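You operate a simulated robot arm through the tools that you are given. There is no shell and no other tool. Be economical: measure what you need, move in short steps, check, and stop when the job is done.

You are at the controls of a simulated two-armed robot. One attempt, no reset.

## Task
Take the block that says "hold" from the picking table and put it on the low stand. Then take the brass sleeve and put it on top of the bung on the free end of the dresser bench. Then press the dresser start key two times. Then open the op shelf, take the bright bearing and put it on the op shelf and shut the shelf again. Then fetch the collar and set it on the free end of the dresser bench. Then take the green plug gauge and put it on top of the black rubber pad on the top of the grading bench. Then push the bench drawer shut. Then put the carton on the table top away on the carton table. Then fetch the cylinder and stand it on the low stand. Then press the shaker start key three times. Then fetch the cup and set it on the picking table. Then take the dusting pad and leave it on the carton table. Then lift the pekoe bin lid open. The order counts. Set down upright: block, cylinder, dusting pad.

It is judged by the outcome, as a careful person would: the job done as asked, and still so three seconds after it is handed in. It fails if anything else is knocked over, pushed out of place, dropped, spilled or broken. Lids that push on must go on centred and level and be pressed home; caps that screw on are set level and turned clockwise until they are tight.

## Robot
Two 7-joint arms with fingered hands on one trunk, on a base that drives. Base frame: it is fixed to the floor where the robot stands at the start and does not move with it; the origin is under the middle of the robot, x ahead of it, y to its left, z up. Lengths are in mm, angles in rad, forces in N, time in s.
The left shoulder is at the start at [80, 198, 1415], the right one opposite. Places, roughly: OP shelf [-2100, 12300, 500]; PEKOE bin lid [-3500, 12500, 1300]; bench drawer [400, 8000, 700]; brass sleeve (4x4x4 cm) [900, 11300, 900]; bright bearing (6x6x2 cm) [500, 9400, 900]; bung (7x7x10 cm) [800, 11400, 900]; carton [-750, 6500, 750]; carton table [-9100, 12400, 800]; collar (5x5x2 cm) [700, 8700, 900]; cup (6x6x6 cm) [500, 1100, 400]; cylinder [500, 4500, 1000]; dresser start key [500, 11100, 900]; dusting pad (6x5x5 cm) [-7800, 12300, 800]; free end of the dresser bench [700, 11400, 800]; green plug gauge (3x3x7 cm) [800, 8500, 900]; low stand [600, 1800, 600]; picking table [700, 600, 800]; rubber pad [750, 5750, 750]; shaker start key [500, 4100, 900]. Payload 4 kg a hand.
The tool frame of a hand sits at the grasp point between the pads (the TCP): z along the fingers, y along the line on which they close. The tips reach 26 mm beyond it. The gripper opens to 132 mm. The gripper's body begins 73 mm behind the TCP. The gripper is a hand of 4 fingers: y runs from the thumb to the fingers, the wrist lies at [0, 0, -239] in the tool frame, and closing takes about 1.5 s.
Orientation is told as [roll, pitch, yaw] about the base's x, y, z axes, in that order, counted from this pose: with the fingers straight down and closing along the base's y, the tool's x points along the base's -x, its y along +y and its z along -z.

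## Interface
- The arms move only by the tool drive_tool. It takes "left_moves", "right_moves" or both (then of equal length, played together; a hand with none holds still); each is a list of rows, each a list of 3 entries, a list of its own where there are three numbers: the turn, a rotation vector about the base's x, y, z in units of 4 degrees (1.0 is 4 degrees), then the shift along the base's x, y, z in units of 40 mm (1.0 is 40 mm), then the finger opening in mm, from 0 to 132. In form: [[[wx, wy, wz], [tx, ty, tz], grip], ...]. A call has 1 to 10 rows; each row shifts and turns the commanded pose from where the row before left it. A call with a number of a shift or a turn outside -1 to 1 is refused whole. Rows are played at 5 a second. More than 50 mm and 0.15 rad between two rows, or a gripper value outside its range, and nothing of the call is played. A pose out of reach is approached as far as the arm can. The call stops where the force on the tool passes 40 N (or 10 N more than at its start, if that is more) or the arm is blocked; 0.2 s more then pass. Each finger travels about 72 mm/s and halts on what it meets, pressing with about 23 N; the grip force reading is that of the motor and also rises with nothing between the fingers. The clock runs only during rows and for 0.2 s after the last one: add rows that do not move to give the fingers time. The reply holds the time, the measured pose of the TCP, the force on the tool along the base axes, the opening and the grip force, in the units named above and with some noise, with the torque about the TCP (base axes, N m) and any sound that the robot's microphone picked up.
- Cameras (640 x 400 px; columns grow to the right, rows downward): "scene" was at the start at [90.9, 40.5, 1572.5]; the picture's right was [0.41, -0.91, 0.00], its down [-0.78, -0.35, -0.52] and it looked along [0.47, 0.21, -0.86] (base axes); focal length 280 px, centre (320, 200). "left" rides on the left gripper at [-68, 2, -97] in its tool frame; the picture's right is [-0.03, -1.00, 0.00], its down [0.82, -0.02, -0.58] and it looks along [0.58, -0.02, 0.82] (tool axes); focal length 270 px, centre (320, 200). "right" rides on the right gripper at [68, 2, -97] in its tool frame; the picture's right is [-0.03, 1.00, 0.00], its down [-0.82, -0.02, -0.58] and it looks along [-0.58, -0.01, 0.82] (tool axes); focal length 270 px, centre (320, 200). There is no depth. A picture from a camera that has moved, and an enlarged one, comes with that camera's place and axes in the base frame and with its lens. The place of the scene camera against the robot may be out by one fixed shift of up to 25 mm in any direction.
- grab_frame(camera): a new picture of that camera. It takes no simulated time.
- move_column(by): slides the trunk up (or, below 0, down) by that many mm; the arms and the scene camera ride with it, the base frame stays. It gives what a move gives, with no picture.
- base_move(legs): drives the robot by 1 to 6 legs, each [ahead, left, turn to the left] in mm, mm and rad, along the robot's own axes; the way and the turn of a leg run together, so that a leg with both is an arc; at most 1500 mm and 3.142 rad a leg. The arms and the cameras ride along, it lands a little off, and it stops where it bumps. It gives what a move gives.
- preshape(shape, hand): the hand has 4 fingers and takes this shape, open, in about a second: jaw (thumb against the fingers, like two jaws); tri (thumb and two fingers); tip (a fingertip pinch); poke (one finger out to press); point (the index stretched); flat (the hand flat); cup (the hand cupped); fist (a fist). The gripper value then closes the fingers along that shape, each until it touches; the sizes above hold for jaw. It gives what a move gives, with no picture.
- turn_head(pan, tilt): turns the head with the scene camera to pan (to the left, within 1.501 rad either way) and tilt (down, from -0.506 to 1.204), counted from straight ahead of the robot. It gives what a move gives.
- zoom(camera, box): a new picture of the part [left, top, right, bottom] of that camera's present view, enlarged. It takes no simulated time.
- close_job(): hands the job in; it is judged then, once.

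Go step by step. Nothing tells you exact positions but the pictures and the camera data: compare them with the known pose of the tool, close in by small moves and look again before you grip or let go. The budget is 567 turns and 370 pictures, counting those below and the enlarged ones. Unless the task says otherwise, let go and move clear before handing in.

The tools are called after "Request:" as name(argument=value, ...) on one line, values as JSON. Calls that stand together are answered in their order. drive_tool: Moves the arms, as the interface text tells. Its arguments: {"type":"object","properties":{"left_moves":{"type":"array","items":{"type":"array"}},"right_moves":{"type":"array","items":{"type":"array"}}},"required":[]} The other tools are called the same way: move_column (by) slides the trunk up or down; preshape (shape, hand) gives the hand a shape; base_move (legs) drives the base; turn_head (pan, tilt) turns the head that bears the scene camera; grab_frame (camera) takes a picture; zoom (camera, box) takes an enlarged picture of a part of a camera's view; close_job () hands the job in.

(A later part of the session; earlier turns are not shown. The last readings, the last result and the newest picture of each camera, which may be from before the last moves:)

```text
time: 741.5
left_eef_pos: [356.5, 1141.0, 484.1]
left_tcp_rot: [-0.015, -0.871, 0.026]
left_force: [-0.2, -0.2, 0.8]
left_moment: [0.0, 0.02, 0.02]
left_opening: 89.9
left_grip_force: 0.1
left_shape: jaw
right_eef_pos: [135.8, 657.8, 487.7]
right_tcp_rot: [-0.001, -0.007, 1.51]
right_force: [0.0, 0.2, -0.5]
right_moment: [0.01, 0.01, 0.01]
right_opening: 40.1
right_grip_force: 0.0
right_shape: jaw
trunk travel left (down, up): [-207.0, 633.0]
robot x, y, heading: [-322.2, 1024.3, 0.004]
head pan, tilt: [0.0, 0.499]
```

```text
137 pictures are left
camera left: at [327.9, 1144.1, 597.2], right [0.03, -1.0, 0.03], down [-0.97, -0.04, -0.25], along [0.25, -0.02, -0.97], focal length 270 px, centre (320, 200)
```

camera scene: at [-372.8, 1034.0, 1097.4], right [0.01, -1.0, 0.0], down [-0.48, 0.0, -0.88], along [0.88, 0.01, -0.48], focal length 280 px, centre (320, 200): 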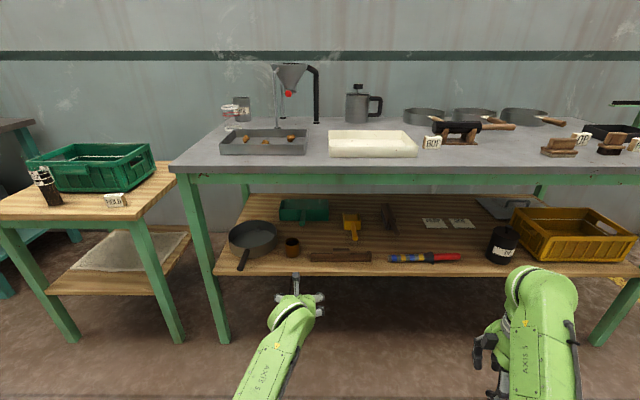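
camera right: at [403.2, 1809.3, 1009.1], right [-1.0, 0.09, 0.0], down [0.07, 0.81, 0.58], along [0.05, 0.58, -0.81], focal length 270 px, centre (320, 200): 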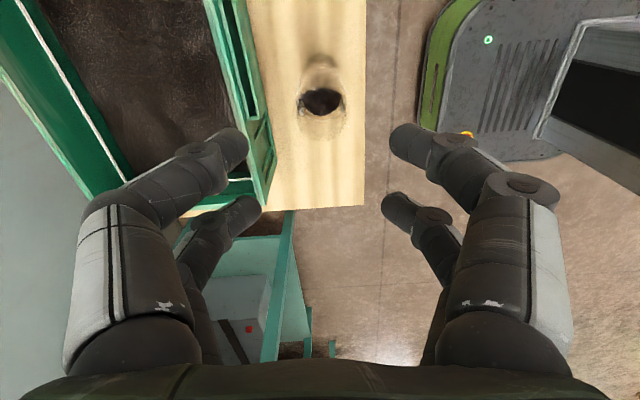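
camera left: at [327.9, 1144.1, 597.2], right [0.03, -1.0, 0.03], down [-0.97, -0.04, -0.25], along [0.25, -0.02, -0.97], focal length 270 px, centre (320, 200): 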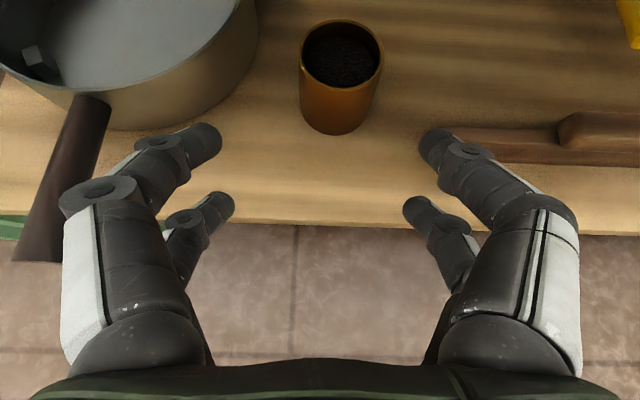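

Cup centre from the hand camera: (438, 1132); the pan is close on its left, so I narrow the opening and advance carefully.

Request:
drive_tool(left_moves=[[[0, 0, 0], [0, -0.25, -0.25], 70], [[0, 0, 0], [0.5, 0, 0], 60], [[0, 0, 0], [0.5, 0, 0], 60], [[0, 0, 0], [0, 0, 0], 60]])

Request:
grab_frame(camera="left")

```text
time: 742.5
left_eef_pos: [397.4, 1130.6, 474.8]
left_tcp_rot: [-0.018, -0.87, 0.025]
left_force: [0.7, -0.5, -0.3]
left_moment: [-0.03, 0.02, 0.0]
left_opening: 60.6
left_grip_force: 0.0
left_shape: jaw
right_eef_pos: [134.0, 658.3, 489.5]
right_tcp_rot: [-0.002, -0.009, 1.51]
right_force: [0.6, -0.1, 0.0]
right_moment: [0.02, 0.01, -0.01]
right_opening: 40.1
right_grip_force: 0.0
right_shape: jaw
trunk travel left (down, up): [-207.0, 633.0]
robot x, y, heading: [-321.4, 1021.2, 0.003]
head pan, tilt: [0.0, 0.499]
```

```text
136 pictures are left
camera left: at [367.5, 1134.4, 588.2], right [0.03, -1.0, 0.03], down [-0.97, -0.04, -0.25], along [0.25, -0.02, -0.97], focal length 270 px, centre (320, 200)
```

left: 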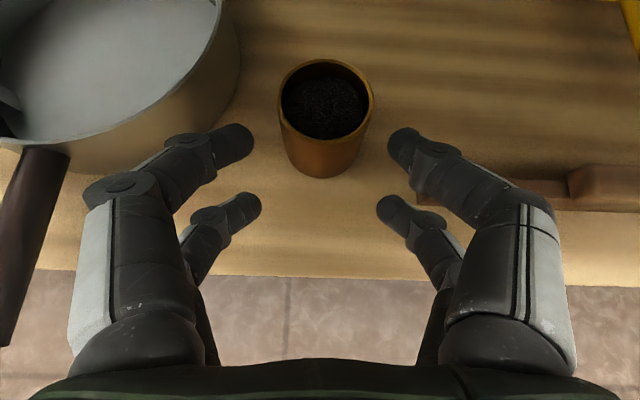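

Request:
drive_tool(left_moves=[[[0, 0, 0], [0, -0.03, -0.5], 58], [[0, 0, 0], [0.35, 0, -0.35], 58], [[0, 0, 0], [0.4, 0, 0], 58], [[0, 0, 0], [0, 0, 0], 58]])

Request:
grab_frame(camera="left")

```text
time: 743.5
left_eef_pos: [426.7, 1130.1, 439.1]
left_tcp_rot: [-0.017, -0.87, 0.025]
left_force: [0.3, 0.2, 0.3]
left_moment: [0.03, -0.01, -0.01]
left_opening: 58.5
left_grip_force: 0.1
left_shape: jaw
right_eef_pos: [134.6, 657.6, 488.8]
right_tcp_rot: [-0.002, -0.007, 1.513]
right_force: [0.7, 0.7, -0.5]
right_moment: [-0.01, 0.02, 0.02]
right_opening: 40.4
right_grip_force: 0.0
right_shape: jaw
trunk travel left (down, up): [-207.0, 633.0]
robot x, y, heading: [-323.3, 1021.8, 0.007]
head pan, tilt: [0.0, 0.499]
```

```text
135 pictures are left
camera left: at [397.4, 1133.1, 553.6], right [0.03, -1.0, 0.03], down [-0.97, -0.04, -0.25], along [0.25, -0.02, -0.97], focal length 270 px, centre (320, 200)
```

left: 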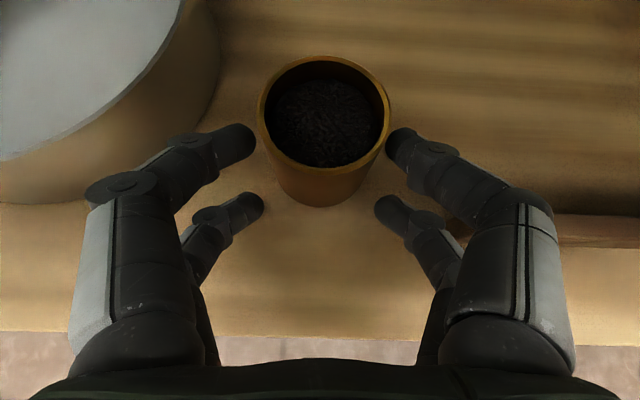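

Request:
drive_tool(left_moves=[[[0, 0, 0], [0, 0, 0], 64], [[0, 0, 0], [0.35, 0, 0], 64], [[0, 0, 0], [0.35, 0, 0], 64], [[0, 0, 0], [0, 0, 0], 64]])

Request:
grab_frame(camera="left")

```text
time: 744.5
left_eef_pos: [454.3, 1129.9, 440.0]
left_tcp_rot: [-0.019, -0.869, 0.028]
left_force: [-0.3, 0.1, 0.0]
left_moment: [-0.01, -0.02, 0.0]
left_opening: 63.3
left_grip_force: 0.0
left_shape: jaw
right_eef_pos: [134.6, 658.2, 488.0]
right_tcp_rot: [-0.002, -0.007, 1.512]
right_force: [0.1, -0.8, 1.3]
right_moment: [0.04, -0.02, 0.0]
right_opening: 40.0
right_grip_force: 0.1
right_shape: jaw
trunk travel left (down, up): [-207.0, 633.0]
robot x, y, heading: [-321.0, 1021.3, -0.0]
head pan, tilt: [0.0, 0.499]
```

```text
134 pictures are left
camera left: at [425.1, 1132.9, 553.5], right [0.03, -1.0, 0.03], down [-0.97, -0.04, -0.25], along [0.25, -0.02, -0.97], focal length 270 px, centre (320, 200)
```

left: 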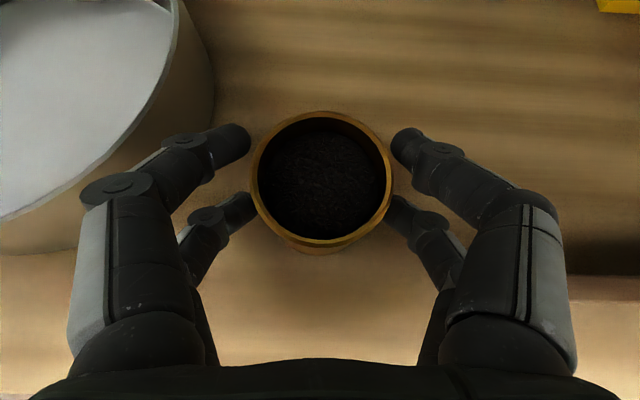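

Well centred. I close on the cup.

Request:
drive_tool(left_moves=[[[0, 0, 0], [0, 0, 0], 50], [[0, 0, 0], [0, 0, 0], 38], [[0, 0, 0], [0, 0, 0], 28], [[0, 0, 0], [0, 0, 0], 20], [[0, 0, 0], [0, 0, 0], 15], [[0, 0, 0], [0, 0, 0], 15]])

Request:
grab_frame(camera="left")

```text
time: 746.0
left_eef_pos: [454.9, 1130.2, 440.6]
left_tcp_rot: [-0.017, -0.869, 0.026]
left_force: [1.1, 0.7, 0.6]
left_moment: [0.03, 0.01, -0.01]
left_opening: 39.5
left_grip_force: 22.6
left_shape: jaw
right_eef_pos: [134.0, 657.6, 488.4]
right_tcp_rot: [-0.002, -0.006, 1.511]
right_force: [0.7, 0.4, -0.2]
right_moment: [0.01, 0.03, -0.02]
right_opening: 40.5
right_grip_force: 0.0
right_shape: jaw
trunk travel left (down, up): [-207.0, 633.0]
robot x, y, heading: [-323.9, 1023.9, 0.002]
head pan, tilt: [0.0, 0.499]
```

```text
133 pictures are left
camera left: at [425.0, 1132.8, 553.7], right [0.03, -1.0, 0.03], down [-0.97, -0.04, -0.25], along [0.25, -0.02, -0.97], focal length 270 px, centre (320, 200)
```

left: 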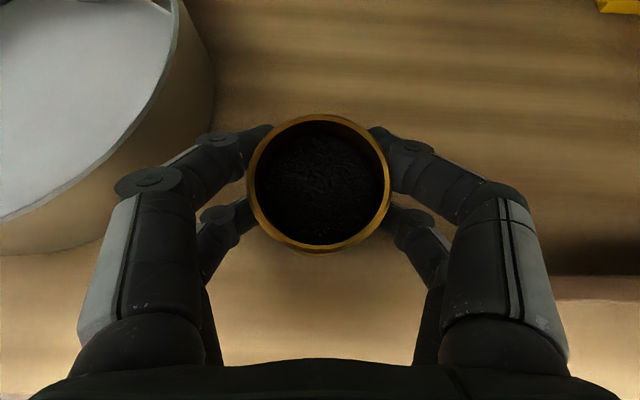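

Gripped (39.5 mm). I lift slightly and pull back out from under the table.

Request:
drive_tool(left_moves=[[[0, 0, 0], [0, 0, 0.3], 15], [[0, 0, 0], [0, 0, 0.5], 15], [[0, 0, 0], [0, 0, 0.3], 15], [[0, 0, 0], [0, 0, 0], 15]])

Request:
grab_frame(camera="left")

Request:
base_move(legs=[[-280, 0, 0]])

Request:
grab_frame(camera="left")

```text
time: 747.0
left_eef_pos: [455.0, 1130.0, 484.0]
left_tcp_rot: [-0.017, -0.869, 0.025]
left_force: [-0.2, 0.0, -0.6]
left_moment: [-0.02, 0.0, 0.01]
left_opening: 39.5
left_grip_force: 23.2
left_shape: jaw
right_eef_pos: [133.6, 658.5, 488.4]
right_tcp_rot: [0.0, -0.007, 1.511]
right_force: [-0.1, -0.5, 0.3]
right_moment: [-0.01, 0.02, -0.04]
right_opening: 40.4
right_grip_force: 0.2
right_shape: jaw
trunk travel left (down, up): [-207.0, 633.0]
robot x, y, heading: [-323.5, 1025.9, 0.001]
head pan, tilt: [0.0, 0.499]
```

```text
132 pictures are left
camera left: at [425.3, 1133.1, 597.7], right [0.03, -1.0, 0.03], down [-0.97, -0.04, -0.25], along [0.25, -0.02, -0.97], focal length 270 px, centre (320, 200)
```

left: 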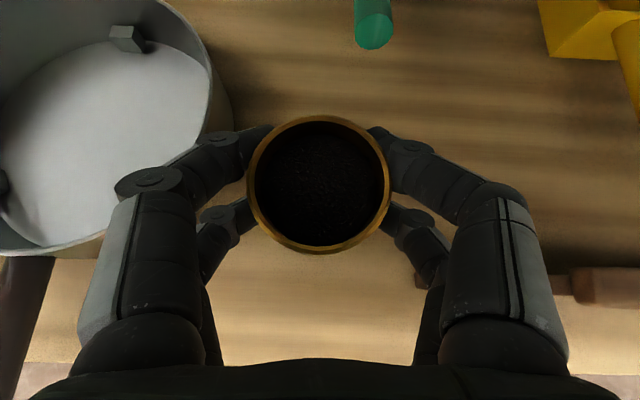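

```text
time: 748.9
left_eef_pos: [175.5, 1128.4, 483.8]
left_tcp_rot: [-0.018, -0.871, 0.024]
left_force: [-0.3, -0.4, -1.0]
left_moment: [-0.03, 0.02, 0.01]
left_opening: 39.4
left_grip_force: 23.4
left_shape: jaw
right_eef_pos: [-145.4, 656.4, 488.9]
right_tcp_rot: [-0.001, -0.009, 1.509]
right_force: [0.1, 0.1, 0.0]
right_moment: [-0.02, -0.01, 0.05]
right_opening: 40.3
right_grip_force: 0.0
right_shape: jaw
trunk travel left (down, up): [-207.0, 633.0]
robot x, y, heading: [-607.0, 1023.0, 0.005]
head pan, tilt: [0.0, 0.499]
```

```text
131 pictures are left
camera left: at [146.0, 1131.7, 598.4], right [0.03, -1.0, 0.03], down [-0.97, -0.03, -0.25], along [0.25, -0.02, -0.97], focal length 270 px, centre (320, 200)
```

left: 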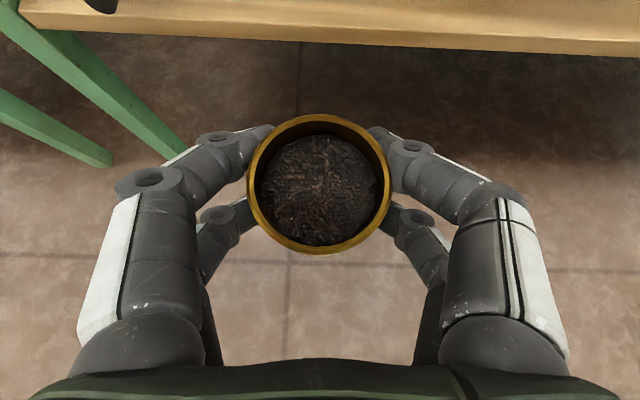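

The cup is out, upright. I raise the trunk to table height and look for a free spot on the picking table.

Request:
move_column(by=470)

Request:
turn_head(pan=-0.3, tilt=0.6)

Request:
grab_frame(camera="scene")

```text
refused: 470 is not a number from -400 to 400
```

```text
time: 749.7
left_eef_pos: [175.5, 1129.2, 483.6]
left_tcp_rot: [-0.017, -0.868, 0.024]
left_force: [-0.3, 0.2, -1.6]
left_moment: [0.05, -0.01, -0.01]
left_opening: 39.7
left_grip_force: 23.1
left_shape: jaw
right_eef_pos: [-144.1, 657.2, 489.3]
right_tcp_rot: [0.0, -0.005, 1.509]
right_force: [-1.0, 0.0, 0.0]
right_moment: [-0.01, 0.01, -0.01]
right_opening: 40.3
right_grip_force: 0.0
right_shape: jaw
trunk travel left (down, up): [-207.0, 633.0]
robot x, y, heading: [-595.7, 1024.6, -0.0]
head pan, tilt: [-0.3, 0.6]
```

```text
130 pictures are left
camera scene: at [-488.1, 1007.6, 1088.4], right [-0.29, -0.96, 0.0], down [-0.54, 0.17, -0.83], along [0.79, -0.24, -0.56], focal length 280 px, centre (320, 200)
```

scene: 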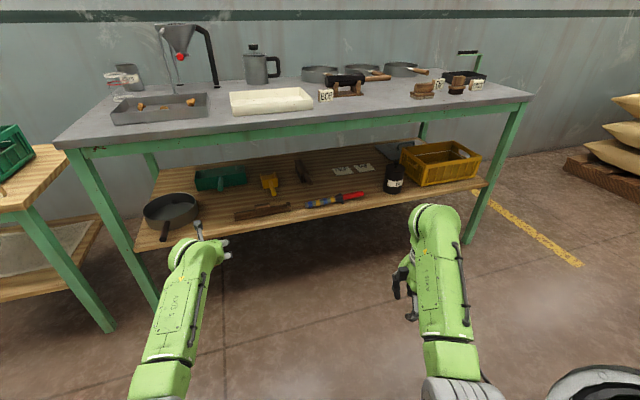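

Request:
move_column(by=400)

Request:
move_column(by=80)

Request:
grab_frame(camera="scene")

```text
time: 753.5
left_eef_pos: [176.8, 1128.1, 884.2]
left_tcp_rot: [-0.019, -0.868, 0.025]
left_force: [0.3, -0.1, -0.4]
left_moment: [0.01, -0.01, -0.01]
left_opening: 39.6
left_grip_force: 23.0
left_shape: jaw
right_eef_pos: [-144.8, 657.8, 888.8]
right_tcp_rot: [-0.001, -0.008, 1.51]
right_force: [-0.4, 0.2, 0.1]
right_moment: [-0.02, 0.0, 0.02]
right_opening: 40.0
right_grip_force: 0.1
right_shape: jaw
trunk travel left (down, up): [-607.0, 233.0]
robot x, y, heading: [-599.7, 1020.0, 0.001]
head pan, tilt: [-0.3, 0.6]
```

```text
time: 754.7
left_eef_pos: [176.6, 1128.7, 963.9]
left_tcp_rot: [-0.018, -0.87, 0.025]
left_force: [-1.2, -0.3, -1.5]
left_moment: [0.02, 0.04, -0.03]
left_opening: 39.6
left_grip_force: 23.5
left_shape: jaw
right_eef_pos: [-143.6, 656.8, 968.6]
right_tcp_rot: [-0.001, -0.007, 1.51]
right_force: [-0.4, -0.3, 0.4]
right_moment: [0.02, 0.01, 0.0]
right_opening: 40.4
right_grip_force: 0.1
right_shape: jaw
trunk travel left (down, up): [-687.0, 153.0]
robot x, y, heading: [-598.7, 1023.7, 0.006]
head pan, tilt: [-0.3, 0.6]
```

```text
129 pictures are left
camera scene: at [-487.9, 1007.5, 1568.4], right [-0.29, -0.96, 0.0], down [-0.54, 0.17, -0.82], along [0.79, -0.24, -0.57], focal length 280 px, centre (320, 200)
```

scene: 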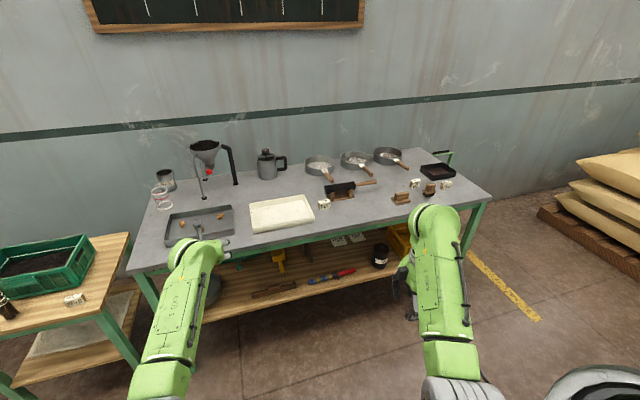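

The table front is free around (440, 500). I drive there with the cup.

Request:
base_move(legs=[[0, -625, -0.004], [255, 0, 0]])

Request:
grab_frame(camera="left")

Request:
turn_head(pan=0.1, tilt=0.7)

Request:
grab_frame(camera="scene")

```text
time: 759.7
left_eef_pos: [429.7, 500.0, 965.2]
left_tcp_rot: [-0.017, -0.871, 0.023]
left_force: [0.1, 0.3, -0.7]
left_moment: [0.0, 0.01, 0.0]
left_opening: 39.3
left_grip_force: 22.5
left_shape: jaw
right_eef_pos: [107.2, 27.1, 969.9]
right_tcp_rot: [-0.003, -0.006, 1.507]
right_force: [-0.8, 0.5, 0.2]
right_moment: [0.0, -0.03, 0.0]
right_opening: 40.2
right_grip_force: 0.1
right_shape: jaw
trunk travel left (down, up): [-687.0, 153.0]
robot x, y, heading: [-346.8, 392.3, -0.001]
head pan, tilt: [-0.3, 0.6]
```

```text
128 pictures are left
camera left: at [399.8, 502.3, 1079.4], right [0.03, -1.0, 0.03], down [-0.97, -0.03, -0.25], along [0.25, -0.02, -0.97], focal length 270 px, centre (320, 200)
```

left: 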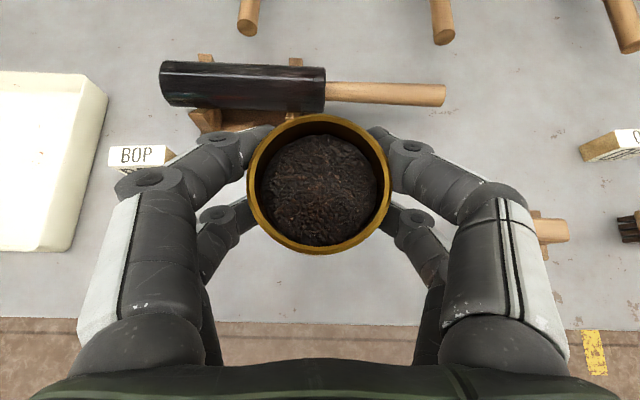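

```text
time: 760.5
left_eef_pos: [432.3, 499.3, 962.7]
left_tcp_rot: [-0.017, -0.869, 0.024]
left_force: [-0.7, 0.5, -0.6]
left_moment: [0.02, 0.04, 0.0]
left_opening: 39.5
left_grip_force: 22.6
left_shape: jaw
right_eef_pos: [111.0, 27.8, 967.3]
right_tcp_rot: [-0.001, -0.006, 1.509]
right_force: [-0.8, 1.0, -0.1]
right_moment: [0.01, 0.01, -0.03]
right_opening: 40.3
right_grip_force: 0.0
right_shape: jaw
trunk travel left (down, up): [-687.0, 153.0]
robot x, y, heading: [-341.9, 395.0, 0.001]
head pan, tilt: [0.099, 0.7]
```

```text
127 pictures are left
camera scene: at [-231.7, 413.3, 1559.7], right [0.1, -1.0, 0.0], down [-0.64, -0.06, -0.76], along [0.76, 0.08, -0.64], focal length 280 px, centre (320, 200)
```

scene: 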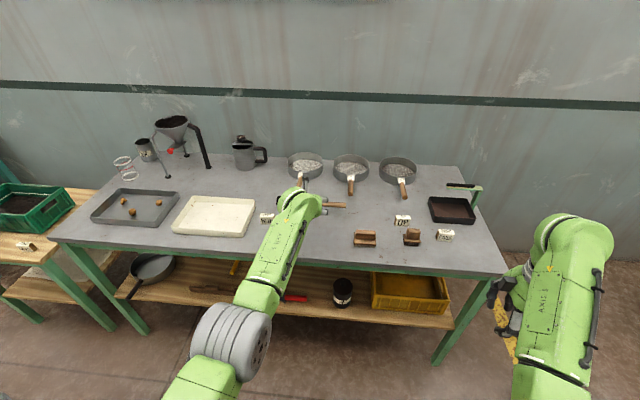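

Request:
move_column(by=-90)

Request:
drive_tool(left_moves=[[[0, 0, 0], [0, 0, -0.1], 15], [[0, 0, 0], [0, 0, -0.08], 15], [[0, 0, 0], [0, 0, -0.06], 15], [[0, 0, 0], [0, 0, -0.06], 15], [[0, 0, 0], [0, 0, 0], 15]])

Request:
grab_frame(camera="left")

```text
time: 761.8
left_eef_pos: [431.0, 498.3, 873.1]
left_tcp_rot: [-0.018, -0.869, 0.026]
left_force: [-0.4, 0.4, -0.7]
left_moment: [0.02, 0.01, 0.02]
left_opening: 39.5
left_grip_force: 23.0
left_shape: jaw
right_eef_pos: [110.3, 29.1, 878.9]
right_tcp_rot: [-0.002, -0.005, 1.509]
right_force: [-0.3, 0.0, 0.6]
right_moment: [0.02, -0.01, 0.01]
right_opening: 40.1
right_grip_force: 0.0
right_shape: jaw
trunk travel left (down, up): [-597.0, 243.0]
robot x, y, heading: [-347.7, 389.4, -0.001]
head pan, tilt: [0.099, 0.7]
```

```text
time: 763.0
left_eef_pos: [432.1, 500.2, 862.2]
left_tcp_rot: [-0.017, -0.869, 0.023]
left_force: [-0.4, -0.1, -0.4]
left_moment: [0.0, 0.02, 0.01]
left_opening: 39.5
left_grip_force: 22.8
left_shape: jaw
right_eef_pos: [110.1, 27.2, 878.5]
right_tcp_rot: [-0.005, -0.007, 1.508]
right_force: [0.1, -0.1, 0.1]
right_moment: [0.0, -0.02, 0.02]
right_opening: 40.5
right_grip_force: 0.0
right_shape: jaw
trunk travel left (down, up): [-597.0, 243.0]
robot x, y, heading: [-345.7, 391.0, -0.003]
head pan, tilt: [0.099, 0.7]
```

```text
126 pictures are left
camera left: at [401.6, 502.1, 975.7], right [0.03, -1.0, 0.03], down [-0.97, -0.03, -0.25], along [0.25, -0.02, -0.97], focal length 270 px, centre (320, 200)
```

left: 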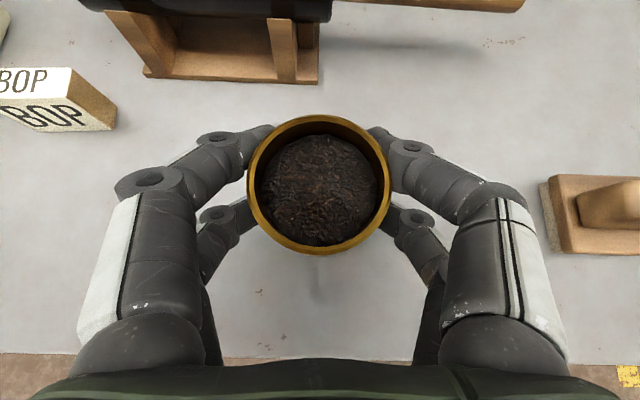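

Request:
drive_tool(left_moves=[[[0, 0, 0], [0, 0, -0.05], 15], [[0, 0, 0], [0, 0, -0.05], 15], [[0, 0, 0], [0, 0, -0.05], 15], [[0, 0, 0], [0, 0, 0], 15]])

```text
time: 764.0
left_eef_pos: [430.9, 500.0, 857.4]
left_tcp_rot: [-0.019, -0.871, 0.025]
left_force: [0.1, 0.2, -1.1]
left_moment: [0.0, -0.02, 0.0]
left_opening: 39.7
left_grip_force: 22.8
left_shape: jaw
right_eef_pos: [110.9, 27.9, 878.1]
right_tcp_rot: [0.0, -0.007, 1.508]
right_force: [0.1, 0.2, 0.2]
right_moment: [0.01, 0.0, 0.0]
right_opening: 40.6
right_grip_force: 0.0
right_shape: jaw
trunk travel left (down, up): [-597.0, 243.0]
robot x, y, heading: [-345.9, 392.1, -0.0]
head pan, tilt: [0.099, 0.7]
```

Request:
drive_tool(left_moves=[[[0, 0, 0], [0, 0, -0.05], 15], [[0, 0, 0], [0, 0, -0.05], 15], [[0, 0, 0], [0, 0, -0.05], 15], [[0, 0, 0], [0, 0, 0], 15]])

```text
time: 765.0
left_eef_pos: [430.7, 500.3, 849.9]
left_tcp_rot: [-0.018, -0.871, 0.024]
left_force: [0.4, -0.5, -0.9]
left_moment: [0.03, -0.03, 0.04]
left_opening: 39.3
left_grip_force: 22.9
left_shape: jaw
right_eef_pos: [109.7, 28.6, 878.9]
right_tcp_rot: [0.002, -0.008, 1.507]
right_force: [0.3, -0.1, 0.1]
right_moment: [0.03, 0.02, 0.02]
right_opening: 40.2
right_grip_force: 0.2
right_shape: jaw
trunk travel left (down, up): [-597.0, 243.0]
robot x, y, heading: [-345.6, 391.3, 0.006]
head pan, tilt: [0.099, 0.7]
```

Request:
drive_tool(left_moves=[[[0, 0, 0], [0, 0, -0.05], 15], [[0, 0, 0], [0, 0, -0.05], 15], [[0, 0, 0], [0, 0, 0], 15]])

Request:
zoom(camera="scene", box=[240, 180, 360, 270])

```text
time: 765.8
left_eef_pos: [431.6, 500.2, 846.0]
left_tcp_rot: [-0.019, -0.871, 0.025]
left_force: [0.3, 0.0, -1.5]
left_moment: [-0.02, 0.0, 0.01]
left_opening: 39.5
left_grip_force: 22.8
left_shape: jaw
right_eef_pos: [109.9, 28.4, 878.0]
right_tcp_rot: [-0.001, -0.008, 1.507]
right_force: [0.3, 0.6, -0.4]
right_moment: [0.0, 0.03, 0.0]
right_opening: 40.2
right_grip_force: 0.0
right_shape: jaw
trunk travel left (down, up): [-597.0, 243.0]
robot x, y, heading: [-346.2, 388.7, 0.001]
head pan, tilt: [0.099, 0.7]
```

```text
4.44 times, centred on (300, 225) of scene
camera zoom: at [-232.9, 413.4, 1469.8], right [0.1, -1.0, 0.0], down [-0.64, -0.06, -0.76], along [0.76, 0.08, -0.64], focal length 1242 px, centre (409, 89)
```

zoom: 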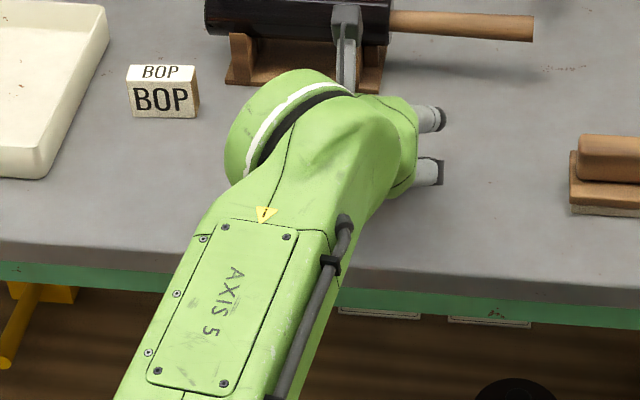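

Request:
drive_tool(left_moves=[[[0, 0, 0], [0, 0, -0.05], 15], [[0, 0, 0], [0, 0, -0.05], 15], [[0, 0, 0], [0, 0, -0.05], 15], [[0, 0, 0], [0, 0, 0], 15]])

```text
time: 766.8
left_eef_pos: [431.3, 499.4, 839.5]
left_tcp_rot: [-0.017, -0.87, 0.022]
left_force: [-0.2, 1.1, -0.1]
left_moment: [0.01, 0.03, 0.0]
left_opening: 39.5
left_grip_force: 23.3
left_shape: jaw
right_eef_pos: [109.3, 27.3, 879.2]
right_tcp_rot: [-0.001, -0.009, 1.509]
right_force: [-0.3, 0.3, 0.5]
right_moment: [0.03, 0.0, 0.0]
right_opening: 40.2
right_grip_force: 0.0
right_shape: jaw
trunk travel left (down, up): [-597.0, 243.0]
robot x, y, heading: [-342.8, 390.7, 0.0]
head pan, tilt: [0.099, 0.7]
```

Request:
drive_tool(left_moves=[[[0, 0, 0], [0, 0, -0.04], 15], [[0, 0, 0], [0, 0, -0.04], 15], [[0, 0, 0], [0, 0, -0.04], 15], [[0, 0, 0], [0, 0, 0], 15]])

Request:
grab_frame(camera="left")

```text
time: 767.8
left_eef_pos: [430.4, 499.6, 839.5]
left_tcp_rot: [-0.02, -0.876, 0.024]
left_force: [4.0, 0.6, 10.9]
left_moment: [0.16, 0.1, -0.06]
left_opening: 39.5
left_grip_force: 23.0
left_shape: jaw
right_eef_pos: [109.6, 28.6, 880.1]
right_tcp_rot: [0.0, -0.006, 1.508]
right_force: [0.1, 1.5, 0.4]
right_moment: [-0.01, 0.02, 0.0]
right_opening: 40.5
right_grip_force: 0.2
right_shape: jaw
trunk travel left (down, up): [-597.0, 243.0]
robot x, y, heading: [-346.4, 390.6, 0.003]
head pan, tilt: [0.099, 0.7]
```

```text
124 pictures are left
camera left: at [401.1, 502.2, 952.6], right [0.03, -1.0, 0.03], down [-0.97, -0.03, -0.26], along [0.26, -0.02, -0.97], focal length 270 px, centre (320, 200)
```

left: 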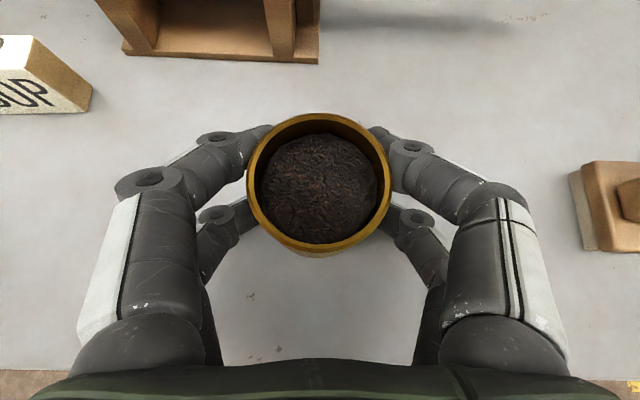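

Contact. I release and withdraw back along the hand's axis.

Request:
drive_tool(left_moves=[[[0, 0, 0], [0, 0, 0.03], 36], [[0, 0, 0], [0, 0, 0], 45], [[0, 0, 0], [0, 0, 0], 58], [[0, 0, 0], [0, 0, 0], 72], [[0, 0, 0], [0, 0, 0], 72], [[0, 0, 0], [-0.4, 0, 0.34], 72], [[0, 0, 0], [-0.7, 0, 0.6], 72], [[0, 0, 0], [-0.7, 0, 0.6], 72], [[0, 0, 0], [0, 0, 0], 72]])

Request:
grab_frame(camera="left")

```text
time: 769.8
left_eef_pos: [358.5, 498.8, 896.7]
left_tcp_rot: [-0.018, -0.868, 0.025]
left_force: [0.8, 0.3, 0.1]
left_moment: [0.0, -0.04, 0.0]
left_opening: 71.6
left_grip_force: 0.0
left_shape: jaw
right_eef_pos: [110.5, 28.4, 877.9]
right_tcp_rot: [0.001, -0.007, 1.509]
right_force: [0.7, -0.6, 0.1]
right_moment: [0.01, 0.01, -0.03]
right_opening: 40.6
right_grip_force: 0.0
right_shape: jaw
trunk travel left (down, up): [-597.0, 243.0]
robot x, y, heading: [-346.6, 393.6, 0.002]
head pan, tilt: [0.099, 0.7]
```

```text
123 pictures are left
camera left: at [329.9, 501.7, 1011.2], right [0.03, -1.0, 0.03], down [-0.97, -0.03, -0.25], along [0.25, -0.02, -0.97], focal length 270 px, centre (320, 200)
```

left: 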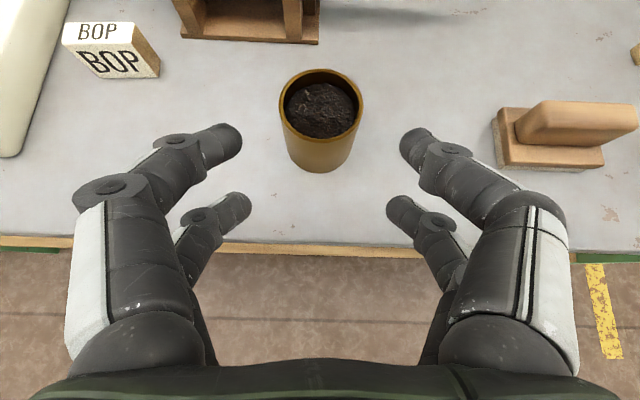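

The cup stands on the picking table. I back away, level the left hand, and raise the trunk for the long drive to the dusting pad.

Request:
base_move(legs=[[-200, 0, 0]])

Request:
drive_tool(left_moves=[[[0, 1, 0], [-0.4, 0, 0], 80], [[0, 1, 0], [-0.4, 0, 0], 80], [[0, 1, 0], [-0.4, 0, 0], 80], [[0, 1, 0], [-0.4, 0, 0], 80], [[0, 1, 0], [-0.4, 0, 0], 80], [[0, 1, 0], [-0.4, 0, 0], 80], [[0, 1, 0], [-0.4, 0, 0], 80], [[0, 1, 0], [-0.4, 0, 0], 80], [[0, 1, 0], [-0.4, 0, 0], 80], [[0, 1, 0], [-0.4, 0, 0], 80]])

Request:
drive_tool(left_moves=[[[0, 1, 0], [-0.2, 0, 0], 80], [[0, 1, 0], [-0.2, 0, 0], 80], [[0, 0.5, 0], [0, 0, 0], 80], [[0, 0, 0], [0, 0, 0], 80]])

Request:
move_column(by=200)

```text
time: 771.4
left_eef_pos: [162.4, 498.7, 895.8]
left_tcp_rot: [-0.019, -0.867, 0.023]
left_force: [-0.6, -0.3, 0.2]
left_moment: [0.01, 0.03, 0.0]
left_opening: 71.4
left_grip_force: 0.0
left_shape: jaw
right_eef_pos: [-87.9, 29.1, 877.7]
right_tcp_rot: [0.0, -0.005, 1.508]
right_force: [0.9, 0.5, -0.5]
right_moment: [-0.02, -0.01, 0.03]
right_opening: 40.2
right_grip_force: 0.1
right_shape: jaw
trunk travel left (down, up): [-597.0, 243.0]
robot x, y, heading: [-540.2, 393.4, -0.005]
head pan, tilt: [0.099, 0.7]
```

```text
time: 773.6
left_eef_pos: [0.5, 497.0, 897.4]
left_tcp_rot: [-0.003, -0.17, 0.014]
left_force: [0.2, -0.2, 0.1]
left_moment: [-0.02, 0.0, -0.01]
left_opening: 79.4
left_grip_force: 0.1
left_shape: jaw
right_eef_pos: [-88.7, 28.6, 879.2]
right_tcp_rot: [-0.002, -0.009, 1.509]
right_force: [-0.8, -0.1, -0.3]
right_moment: [0.04, 0.0, 0.02]
right_opening: 40.2
right_grip_force: 0.1
right_shape: jaw
trunk travel left (down, up): [-597.0, 243.0]
robot x, y, heading: [-542.0, 395.3, -0.0]
head pan, tilt: [0.099, 0.7]
```

```text
time: 774.6
left_eef_pos: [-17.0, 497.3, 897.1]
left_tcp_rot: [0.0, 0.004, 0.012]
left_force: [0.8, 0.0, -0.1]
left_moment: [0.0, 0.0, 0.0]
left_opening: 79.4
left_grip_force: 0.0
left_shape: jaw
right_eef_pos: [-88.1, 27.4, 879.2]
right_tcp_rot: [0.0, -0.007, 1.509]
right_force: [-0.1, -0.6, 0.2]
right_moment: [0.03, -0.02, 0.01]
right_opening: 40.4
right_grip_force: 0.1
right_shape: jaw
trunk travel left (down, up): [-597.0, 243.0]
robot x, y, heading: [-543.2, 389.3, -0.001]
head pan, tilt: [0.099, 0.7]
```

```text
time: 776.7
left_eef_pos: [-15.4, 498.3, 1098.3]
left_tcp_rot: [-0.001, 0.004, 0.014]
left_force: [-0.5, -0.5, 0.9]
left_moment: [-0.02, -0.01, 0.02]
left_opening: 79.2
left_grip_force: 0.0
left_shape: jaw
right_eef_pos: [-90.4, 27.5, 1078.1]
right_tcp_rot: [0.0, -0.005, 1.507]
right_force: [0.2, 0.3, 0.7]
right_moment: [-0.01, 0.01, 0.02]
right_opening: 40.4
right_grip_force: 0.0
right_shape: jaw
trunk travel left (down, up): [-797.0, 43.0]
robot x, y, heading: [-547.1, 393.8, -0.003]
head pan, tilt: [0.099, 0.7]
```

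Request:
base_move(legs=[[340, 0, 0], [0, 1500, 0], [0, 1500, 0], [0, 1500, 0]])

Request:
base_move(legs=[[0, 1500, 0], [0, 1500, 0]])

```text
time: 800.0
left_eef_pos: [395.9, 4986.2, 1098.0]
left_tcp_rot: [0.0, 0.001, -0.001]
left_force: [-0.5, 0.1, -0.6]
left_moment: [-0.03, -0.01, 0.02]
left_opening: 79.6
left_grip_force: 0.0
left_shape: jaw
right_eef_pos: [314.4, 4516.9, 1078.6]
right_tcp_rot: [-0.003, -0.008, 1.494]
right_force: [0.0, 0.4, 0.5]
right_moment: [0.01, -0.02, -0.03]
right_opening: 40.0
right_grip_force: 0.1
right_shape: jaw
trunk travel left (down, up): [-797.0, 43.0]
robot x, y, heading: [-136.5, 4886.1, -0.012]
head pan, tilt: [0.099, 0.7]
```

```text
time: 814.6
left_eef_pos: [402.9, 8021.9, 1097.4]
left_tcp_rot: [0.001, 0.002, 0.023]
left_force: [-0.7, -0.2, -0.5]
left_moment: [0.01, 0.02, -0.04]
left_opening: 79.4
left_grip_force: 0.0
left_shape: jaw
right_eef_pos: [334.0, 7550.6, 1078.2]
right_tcp_rot: [-0.001, -0.007, 1.515]
right_force: [-0.2, 0.1, 0.4]
right_moment: [0.01, 0.0, 0.03]
right_opening: 40.0
right_grip_force: 0.0
right_shape: jaw
trunk travel left (down, up): [-797.0, 43.0]
robot x, y, heading: [-125.9, 7913.0, 0.01]
head pan, tilt: [0.099, 0.7]
```

Request:
base_move(legs=[[-250, 0, 0], [0, 1500, 0], [0, 1500, 0], [0, 300, 0], [0, 0, 1.571]])

Request:
base_move(legs=[[0, 1500, 0], [0, 1500, 0], [0, 1500, 0]])

Request:
turn_head(pan=0.6, tilt=0.5)

Request:
grab_frame(camera="scene")

```text
time: 835.9
left_eef_pos: [-509.4, 11738.0, 1097.6]
left_tcp_rot: [0.0, 0.003, 1.598]
left_force: [-0.4, -0.3, -0.6]
left_moment: [0.02, 0.0, 0.01]
left_opening: 79.9
left_grip_force: 0.0
left_shape: jaw
right_eef_pos: [-38.6, 11668.2, 1077.8]
right_tcp_rot: [-0.001, -0.007, 3.089]
right_force: [0.7, 0.4, 0.2]
right_moment: [0.03, 0.03, 0.0]
right_opening: 40.6
right_grip_force: 0.1
right_shape: jaw
trunk travel left (down, up): [-797.0, 43.0]
robot x, y, heading: [-397.9, 11203.9, 1.582]
head pan, tilt: [0.099, 0.7]
```

```text
time: 857.3
left_eef_pos: [-4988.9, 11731.9, 1096.3]
left_tcp_rot: [0.001, 0.002, 1.591]
left_force: [0.4, 0.3, -0.6]
left_moment: [0.02, -0.02, 0.02]
left_opening: 79.5
left_grip_force: 0.1
left_shape: jaw
right_eef_pos: [-4516.9, 11658.8, 1078.1]
right_tcp_rot: [-0.002, -0.008, 3.084]
right_force: [-0.4, 0.7, -0.3]
right_moment: [-0.01, -0.02, -0.01]
right_opening: 40.2
right_grip_force: 0.0
right_shape: jaw
trunk travel left (down, up): [-797.0, 43.0]
robot x, y, heading: [-4880.9, 11203.6, 1.577]
head pan, tilt: [0.099, 0.7]
```

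```text
time: 858.3
left_eef_pos: [-4989.2, 11729.6, 1096.3]
left_tcp_rot: [-0.001, 0.0, 1.591]
left_force: [-0.5, -0.5, -0.5]
left_moment: [0.0, 0.01, 0.02]
left_opening: 79.4
left_grip_force: 0.0
left_shape: jaw
right_eef_pos: [-4517.6, 11659.5, 1077.6]
right_tcp_rot: [-0.003, -0.005, 3.084]
right_force: [0.0, 0.6, 0.0]
right_moment: [-0.02, 0.0, -0.04]
right_opening: 40.6
right_grip_force: 0.0
right_shape: jaw
trunk travel left (down, up): [-797.0, 43.0]
robot x, y, heading: [-4879.1, 11199.7, 1.577]
head pan, tilt: [0.6, 0.499]
```

```text
122 pictures are left
camera scene: at [-4933.7, 11319.4, 1687.5], right [0.82, 0.57, 0.0], down [0.27, -0.39, -0.88], along [-0.5, 0.72, -0.48], focal length 280 px, centre (320, 200)
```

scene: 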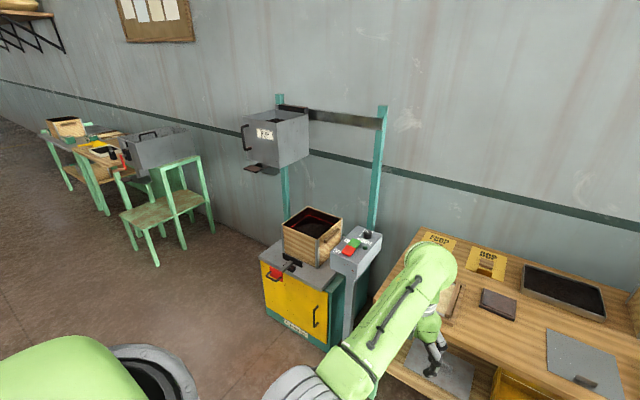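

Request:
base_move(legs=[[0, 1450, -0.006], [0, 1400, 0]])

Request:
turn_head(pan=0.15, tilt=0.7)

Request:
grab_frame(camera="scene")

```text
time: 872.0
left_eef_pos: [-7812.4, 11787.3, 1096.9]
left_tcp_rot: [0.0, 0.001, 1.553]
left_force: [-0.7, 1.0, -0.4]
left_moment: [-0.02, 0.02, 0.01]
left_opening: 79.4
left_grip_force: 0.0
left_shape: jaw
right_eef_pos: [-7345.1, 11698.2, 1079.2]
right_tcp_rot: [-0.001, -0.007, 3.045]
right_force: [0.8, 0.3, 0.4]
right_moment: [-0.01, 0.0, 0.03]
right_opening: 40.3
right_grip_force: 0.0
right_shape: jaw
trunk travel left (down, up): [-797.0, 43.0]
robot x, y, heading: [-7724.3, 11252.3, 1.538]
head pan, tilt: [0.6, 0.499]
```

```text
time: 872.9
left_eef_pos: [-7813.9, 11786.7, 1096.7]
left_tcp_rot: [-0.003, 0.001, 1.554]
left_force: [0.2, -0.4, -0.8]
left_moment: [0.02, -0.03, 0.03]
left_opening: 79.8
left_grip_force: 0.1
left_shape: jaw
right_eef_pos: [-7345.6, 11698.1, 1078.4]
right_tcp_rot: [-0.003, -0.006, 3.046]
right_force: [-0.7, -0.1, -0.3]
right_moment: [0.0, -0.02, 0.02]
right_opening: 40.4
right_grip_force: 0.0
right_shape: jaw
trunk travel left (down, up): [-797.0, 43.0]
robot x, y, heading: [-7724.9, 11257.6, 1.54]
head pan, tilt: [0.15, 0.7]
```

```text
121 pictures are left
camera scene: at [-7735.9, 11381.8, 1669.8], right [0.99, 0.12, 0.0], down [0.08, -0.64, -0.77], along [-0.09, 0.76, -0.64], focal length 280 px, centre (320, 200)
```

scene: 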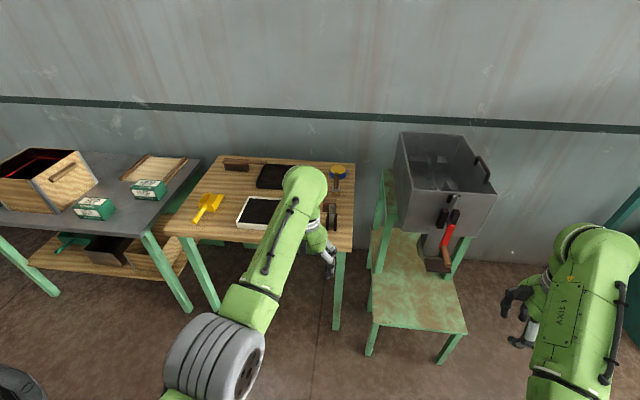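

Request:
zoom(camera="scene", box=[160, 140, 370, 270])

```text
3.05 times, centred on (265, 205) of scene
camera zoom: at [-7735.9, 11381.8, 1669.8], right [0.99, 0.12, 0.0], down [0.08, -0.64, -0.77], along [-0.09, 0.76, -0.64], focal length 852 px, centre (488, 185)
```

zoom: 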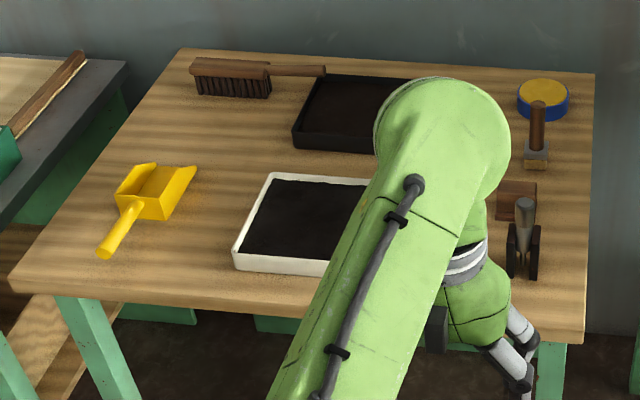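

Request:
drive_tool(left_moves=[[[0, 0, 0], [-0.9, 0, 0], 100], [[0, 0, 0], [-0.9, 0, 0], 100], [[0, 0, 0], [-0.9, 0, 0], 100], [[0, 0, 0], [-0.9, 0, 0], 100], [[0, 0, 0], [-0.9, 0, 0], 100], [[0, 0, 0], [-0.9, 0, 0], 100]])

Request:
zoom(camera="scene", box=[270, 140, 370, 260])

```text
time: 874.3
left_eef_pos: [-8030.1, 11787.7, 1096.1]
left_tcp_rot: [-0.002, 0.003, 1.553]
left_force: [0.1, -0.2, -0.9]
left_moment: [0.02, -0.03, -0.01]
left_opening: 99.8
left_grip_force: 0.0
left_shape: jaw
right_eef_pos: [-7347.2, 11698.9, 1079.4]
right_tcp_rot: [-0.002, -0.004, 3.046]
right_force: [-0.6, -0.1, 0.7]
right_moment: [0.02, -0.03, 0.0]
right_opening: 40.1
right_grip_force: 0.1
right_shape: jaw
trunk travel left (down, up): [-797.0, 43.0]
robot x, y, heading: [-7726.6, 11254.9, 1.536]
head pan, tilt: [0.15, 0.7]
```

```text
3.33 times, centred on (320, 200) of scene
camera zoom: at [-7736.9, 11382.0, 1669.8], right [0.99, 0.12, 0.0], down [0.08, -0.64, -0.76], along [-0.09, 0.76, -0.64], focal length 932 px, centre (320, 200)
```

zoom: 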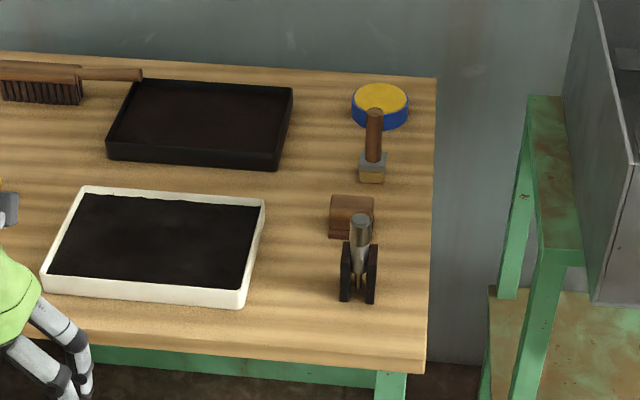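

The dusting pad is the wooden block with the dark base at about (-7809, 12350). I tuck the right hand inward, so it clears the neighbouring hopper stand, and approach.

Request:
drive_tool(right_moves=[[[0, 0, 0], [-1, 0, 0], 20], [[0, 0, 0], [-1, 0, 0], 20], [[0, 0, 0], [-1, 0, 0], 20], [[0, 0, 0], [-1, 0, 0], 20], [[0, 0, 0], [-1, 0, 0], 20], [[0, 0, 0], [-0.8, 0, 0], 20], [[0, 0, 0], [0, 0, 0], 20]])

Request:
base_move(legs=[[0, 60, 0.032], [420, 0, 0]])

Request:
turn_head(pan=0.0, tilt=0.85)

Request:
grab_frame(camera="scene")

Request:
grab_frame(camera="left")

```text
time: 875.9
left_eef_pos: [-8029.3, 11787.9, 1096.4]
left_tcp_rot: [0.0, 0.001, 1.552]
left_force: [0.4, -0.6, 0.6]
left_moment: [-0.01, 0.01, 0.0]
left_opening: 99.7
left_grip_force: 0.0
left_shape: jaw
right_eef_pos: [-7578.2, 11697.1, 1077.5]
right_tcp_rot: [-0.002, -0.007, 3.045]
right_force: [-0.6, 0.3, -0.7]
right_moment: [0.0, 0.0, -0.02]
right_opening: 20.2
right_grip_force: 0.0
right_shape: jaw
trunk travel left (down, up): [-797.0, 43.0]
robot x, y, heading: [-7721.1, 11253.3, 1.537]
head pan, tilt: [0.15, 0.7]
```

```text
time: 879.0
left_eef_pos: [-8104.4, 12192.9, 1097.6]
left_tcp_rot: [-0.001, 0.0, 1.583]
left_force: [0.3, 0.4, 0.7]
left_moment: [0.04, 0.02, 0.0]
left_opening: 99.9
left_grip_force: 0.1
left_shape: jaw
right_eef_pos: [-7649.3, 12116.9, 1079.7]
right_tcp_rot: [-0.004, -0.006, 3.075]
right_force: [-0.1, 0.0, 0.7]
right_moment: [0.02, -0.05, -0.09]
right_opening: 20.4
right_grip_force: 0.0
right_shape: jaw
trunk travel left (down, up): [-797.0, 43.0]
robot x, y, heading: [-7785.2, 11669.6, 1.566]
head pan, tilt: [0.15, 0.7]
```

```text
time: 879.8
left_eef_pos: [-8104.9, 12193.6, 1097.2]
left_tcp_rot: [0.0, 0.001, 1.584]
left_force: [-0.5, -0.1, 0.7]
left_moment: [0.01, -0.01, -0.01]
left_opening: 100.0
left_grip_force: 0.1
left_shape: jaw
right_eef_pos: [-7651.1, 12118.5, 1078.9]
right_tcp_rot: [0.0, -0.004, 3.075]
right_force: [0.6, 0.3, 0.4]
right_moment: [-0.02, -0.01, 0.0]
right_opening: 20.1
right_grip_force: 0.1
right_shape: jaw
trunk travel left (down, up): [-797.0, 43.0]
robot x, y, heading: [-7784.6, 11671.6, 1.569]
head pan, tilt: [0.0, 0.85]
```

```text
118 pictures are left
camera scene: at [-7785.4, 11790.9, 1657.7], right [1.0, 0.0, 0.0], down [0.0, -0.75, -0.66], along [0.0, 0.66, -0.75], focal length 280 px, centre (320, 200)
```

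scene: 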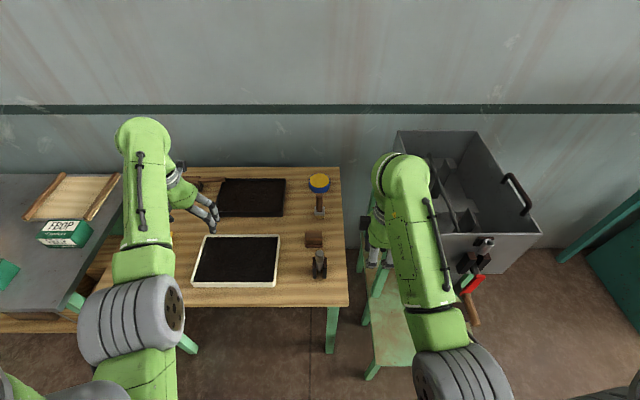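

```text
117 pictures are left
camera left: at [-8106.8, 12262.7, 1193.1], right [1.0, 0.04, 0.0], down [0.03, -0.81, 0.58], along [0.02, -0.58, -0.82], focal length 270 px, centre (320, 200)
```

left: 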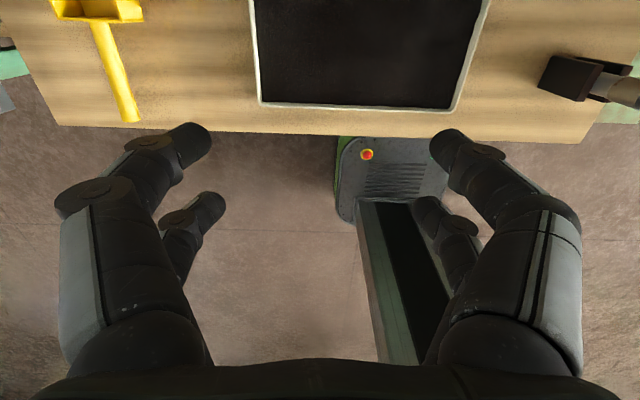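

Request:
base_move(legs=[[70, 0, 0]])

Request:
drive_tool(left_moves=[[[0, 0, 0], [0.93, 0.2, 0], 100], [[0, 0, 0], [0.93, 0.2, 0], 100], [[0, 0, 0], [0.93, 0.2, 0], 100], [[0, 0, 0], [0.93, 0.2, 0], 100], [[0, 0, 0], [0.93, 0.2, -0.2], 100], [[0, 0, 0], [0.93, 0.2, -0.3], 100], [[0, 0, 0], [0.93, 0.2, -0.3], 100], [[0, 0, 0], [0.9, 0.2, -0.3], 100], [[0, 0, 0], [0, 0, 0], 100]])

Request:
grab_frame(camera="left")

```text
time: 880.8
left_eef_pos: [-8105.7, 12253.3, 1102.3]
left_tcp_rot: [-0.001, -0.009, 1.584]
left_force: [0.7, -1.2, 0.5]
left_moment: [0.06, 0.02, 0.01]
left_opening: 99.8
left_grip_force: 0.2
left_shape: jaw
right_eef_pos: [-7649.4, 12176.8, 1083.1]
right_tcp_rot: [-0.013, -0.007, 3.074]
right_force: [0.5, -0.2, 0.7]
right_moment: [0.1, -0.02, 0.0]
right_opening: 20.3
right_grip_force: 0.0
right_shape: jaw
trunk travel left (down, up): [-797.0, 43.0]
robot x, y, heading: [-7786.3, 11736.8, 1.564]
head pan, tilt: [0.0, 0.85]
```

```text
time: 882.8
left_eef_pos: [-7807.2, 12326.6, 1054.0]
left_tcp_rot: [-0.001, -0.001, 1.584]
left_force: [1.7, -0.2, 0.2]
left_moment: [0.0, 0.02, -0.02]
left_opening: 99.8
left_grip_force: 0.1
left_shape: jaw
right_eef_pos: [-7650.2, 12187.3, 1080.3]
right_tcp_rot: [-0.004, -0.005, 3.075]
right_force: [0.4, 0.2, -0.5]
right_moment: [0.0, 0.0, -0.06]
right_opening: 20.7
right_grip_force: 0.0
right_shape: jaw
trunk travel left (down, up): [-797.0, 43.0]
robot x, y, heading: [-7787.3, 11741.4, 1.566]
head pan, tilt: [0.0, 0.85]
```

```text
116 pictures are left
camera left: at [-7809.8, 12395.6, 1149.6], right [1.0, 0.04, 0.0], down [0.03, -0.82, 0.58], along [0.02, -0.58, -0.82], focal length 270 px, centre (320, 200)
```

left: 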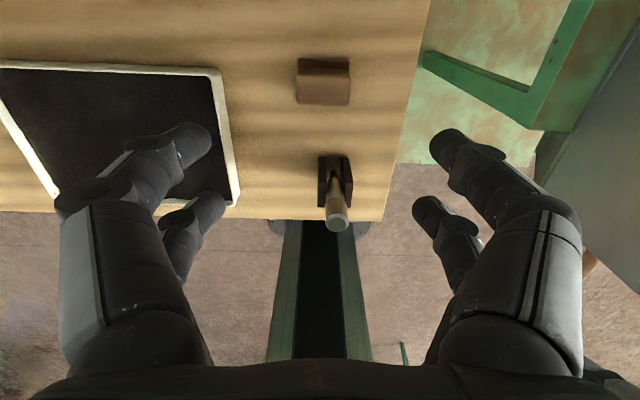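

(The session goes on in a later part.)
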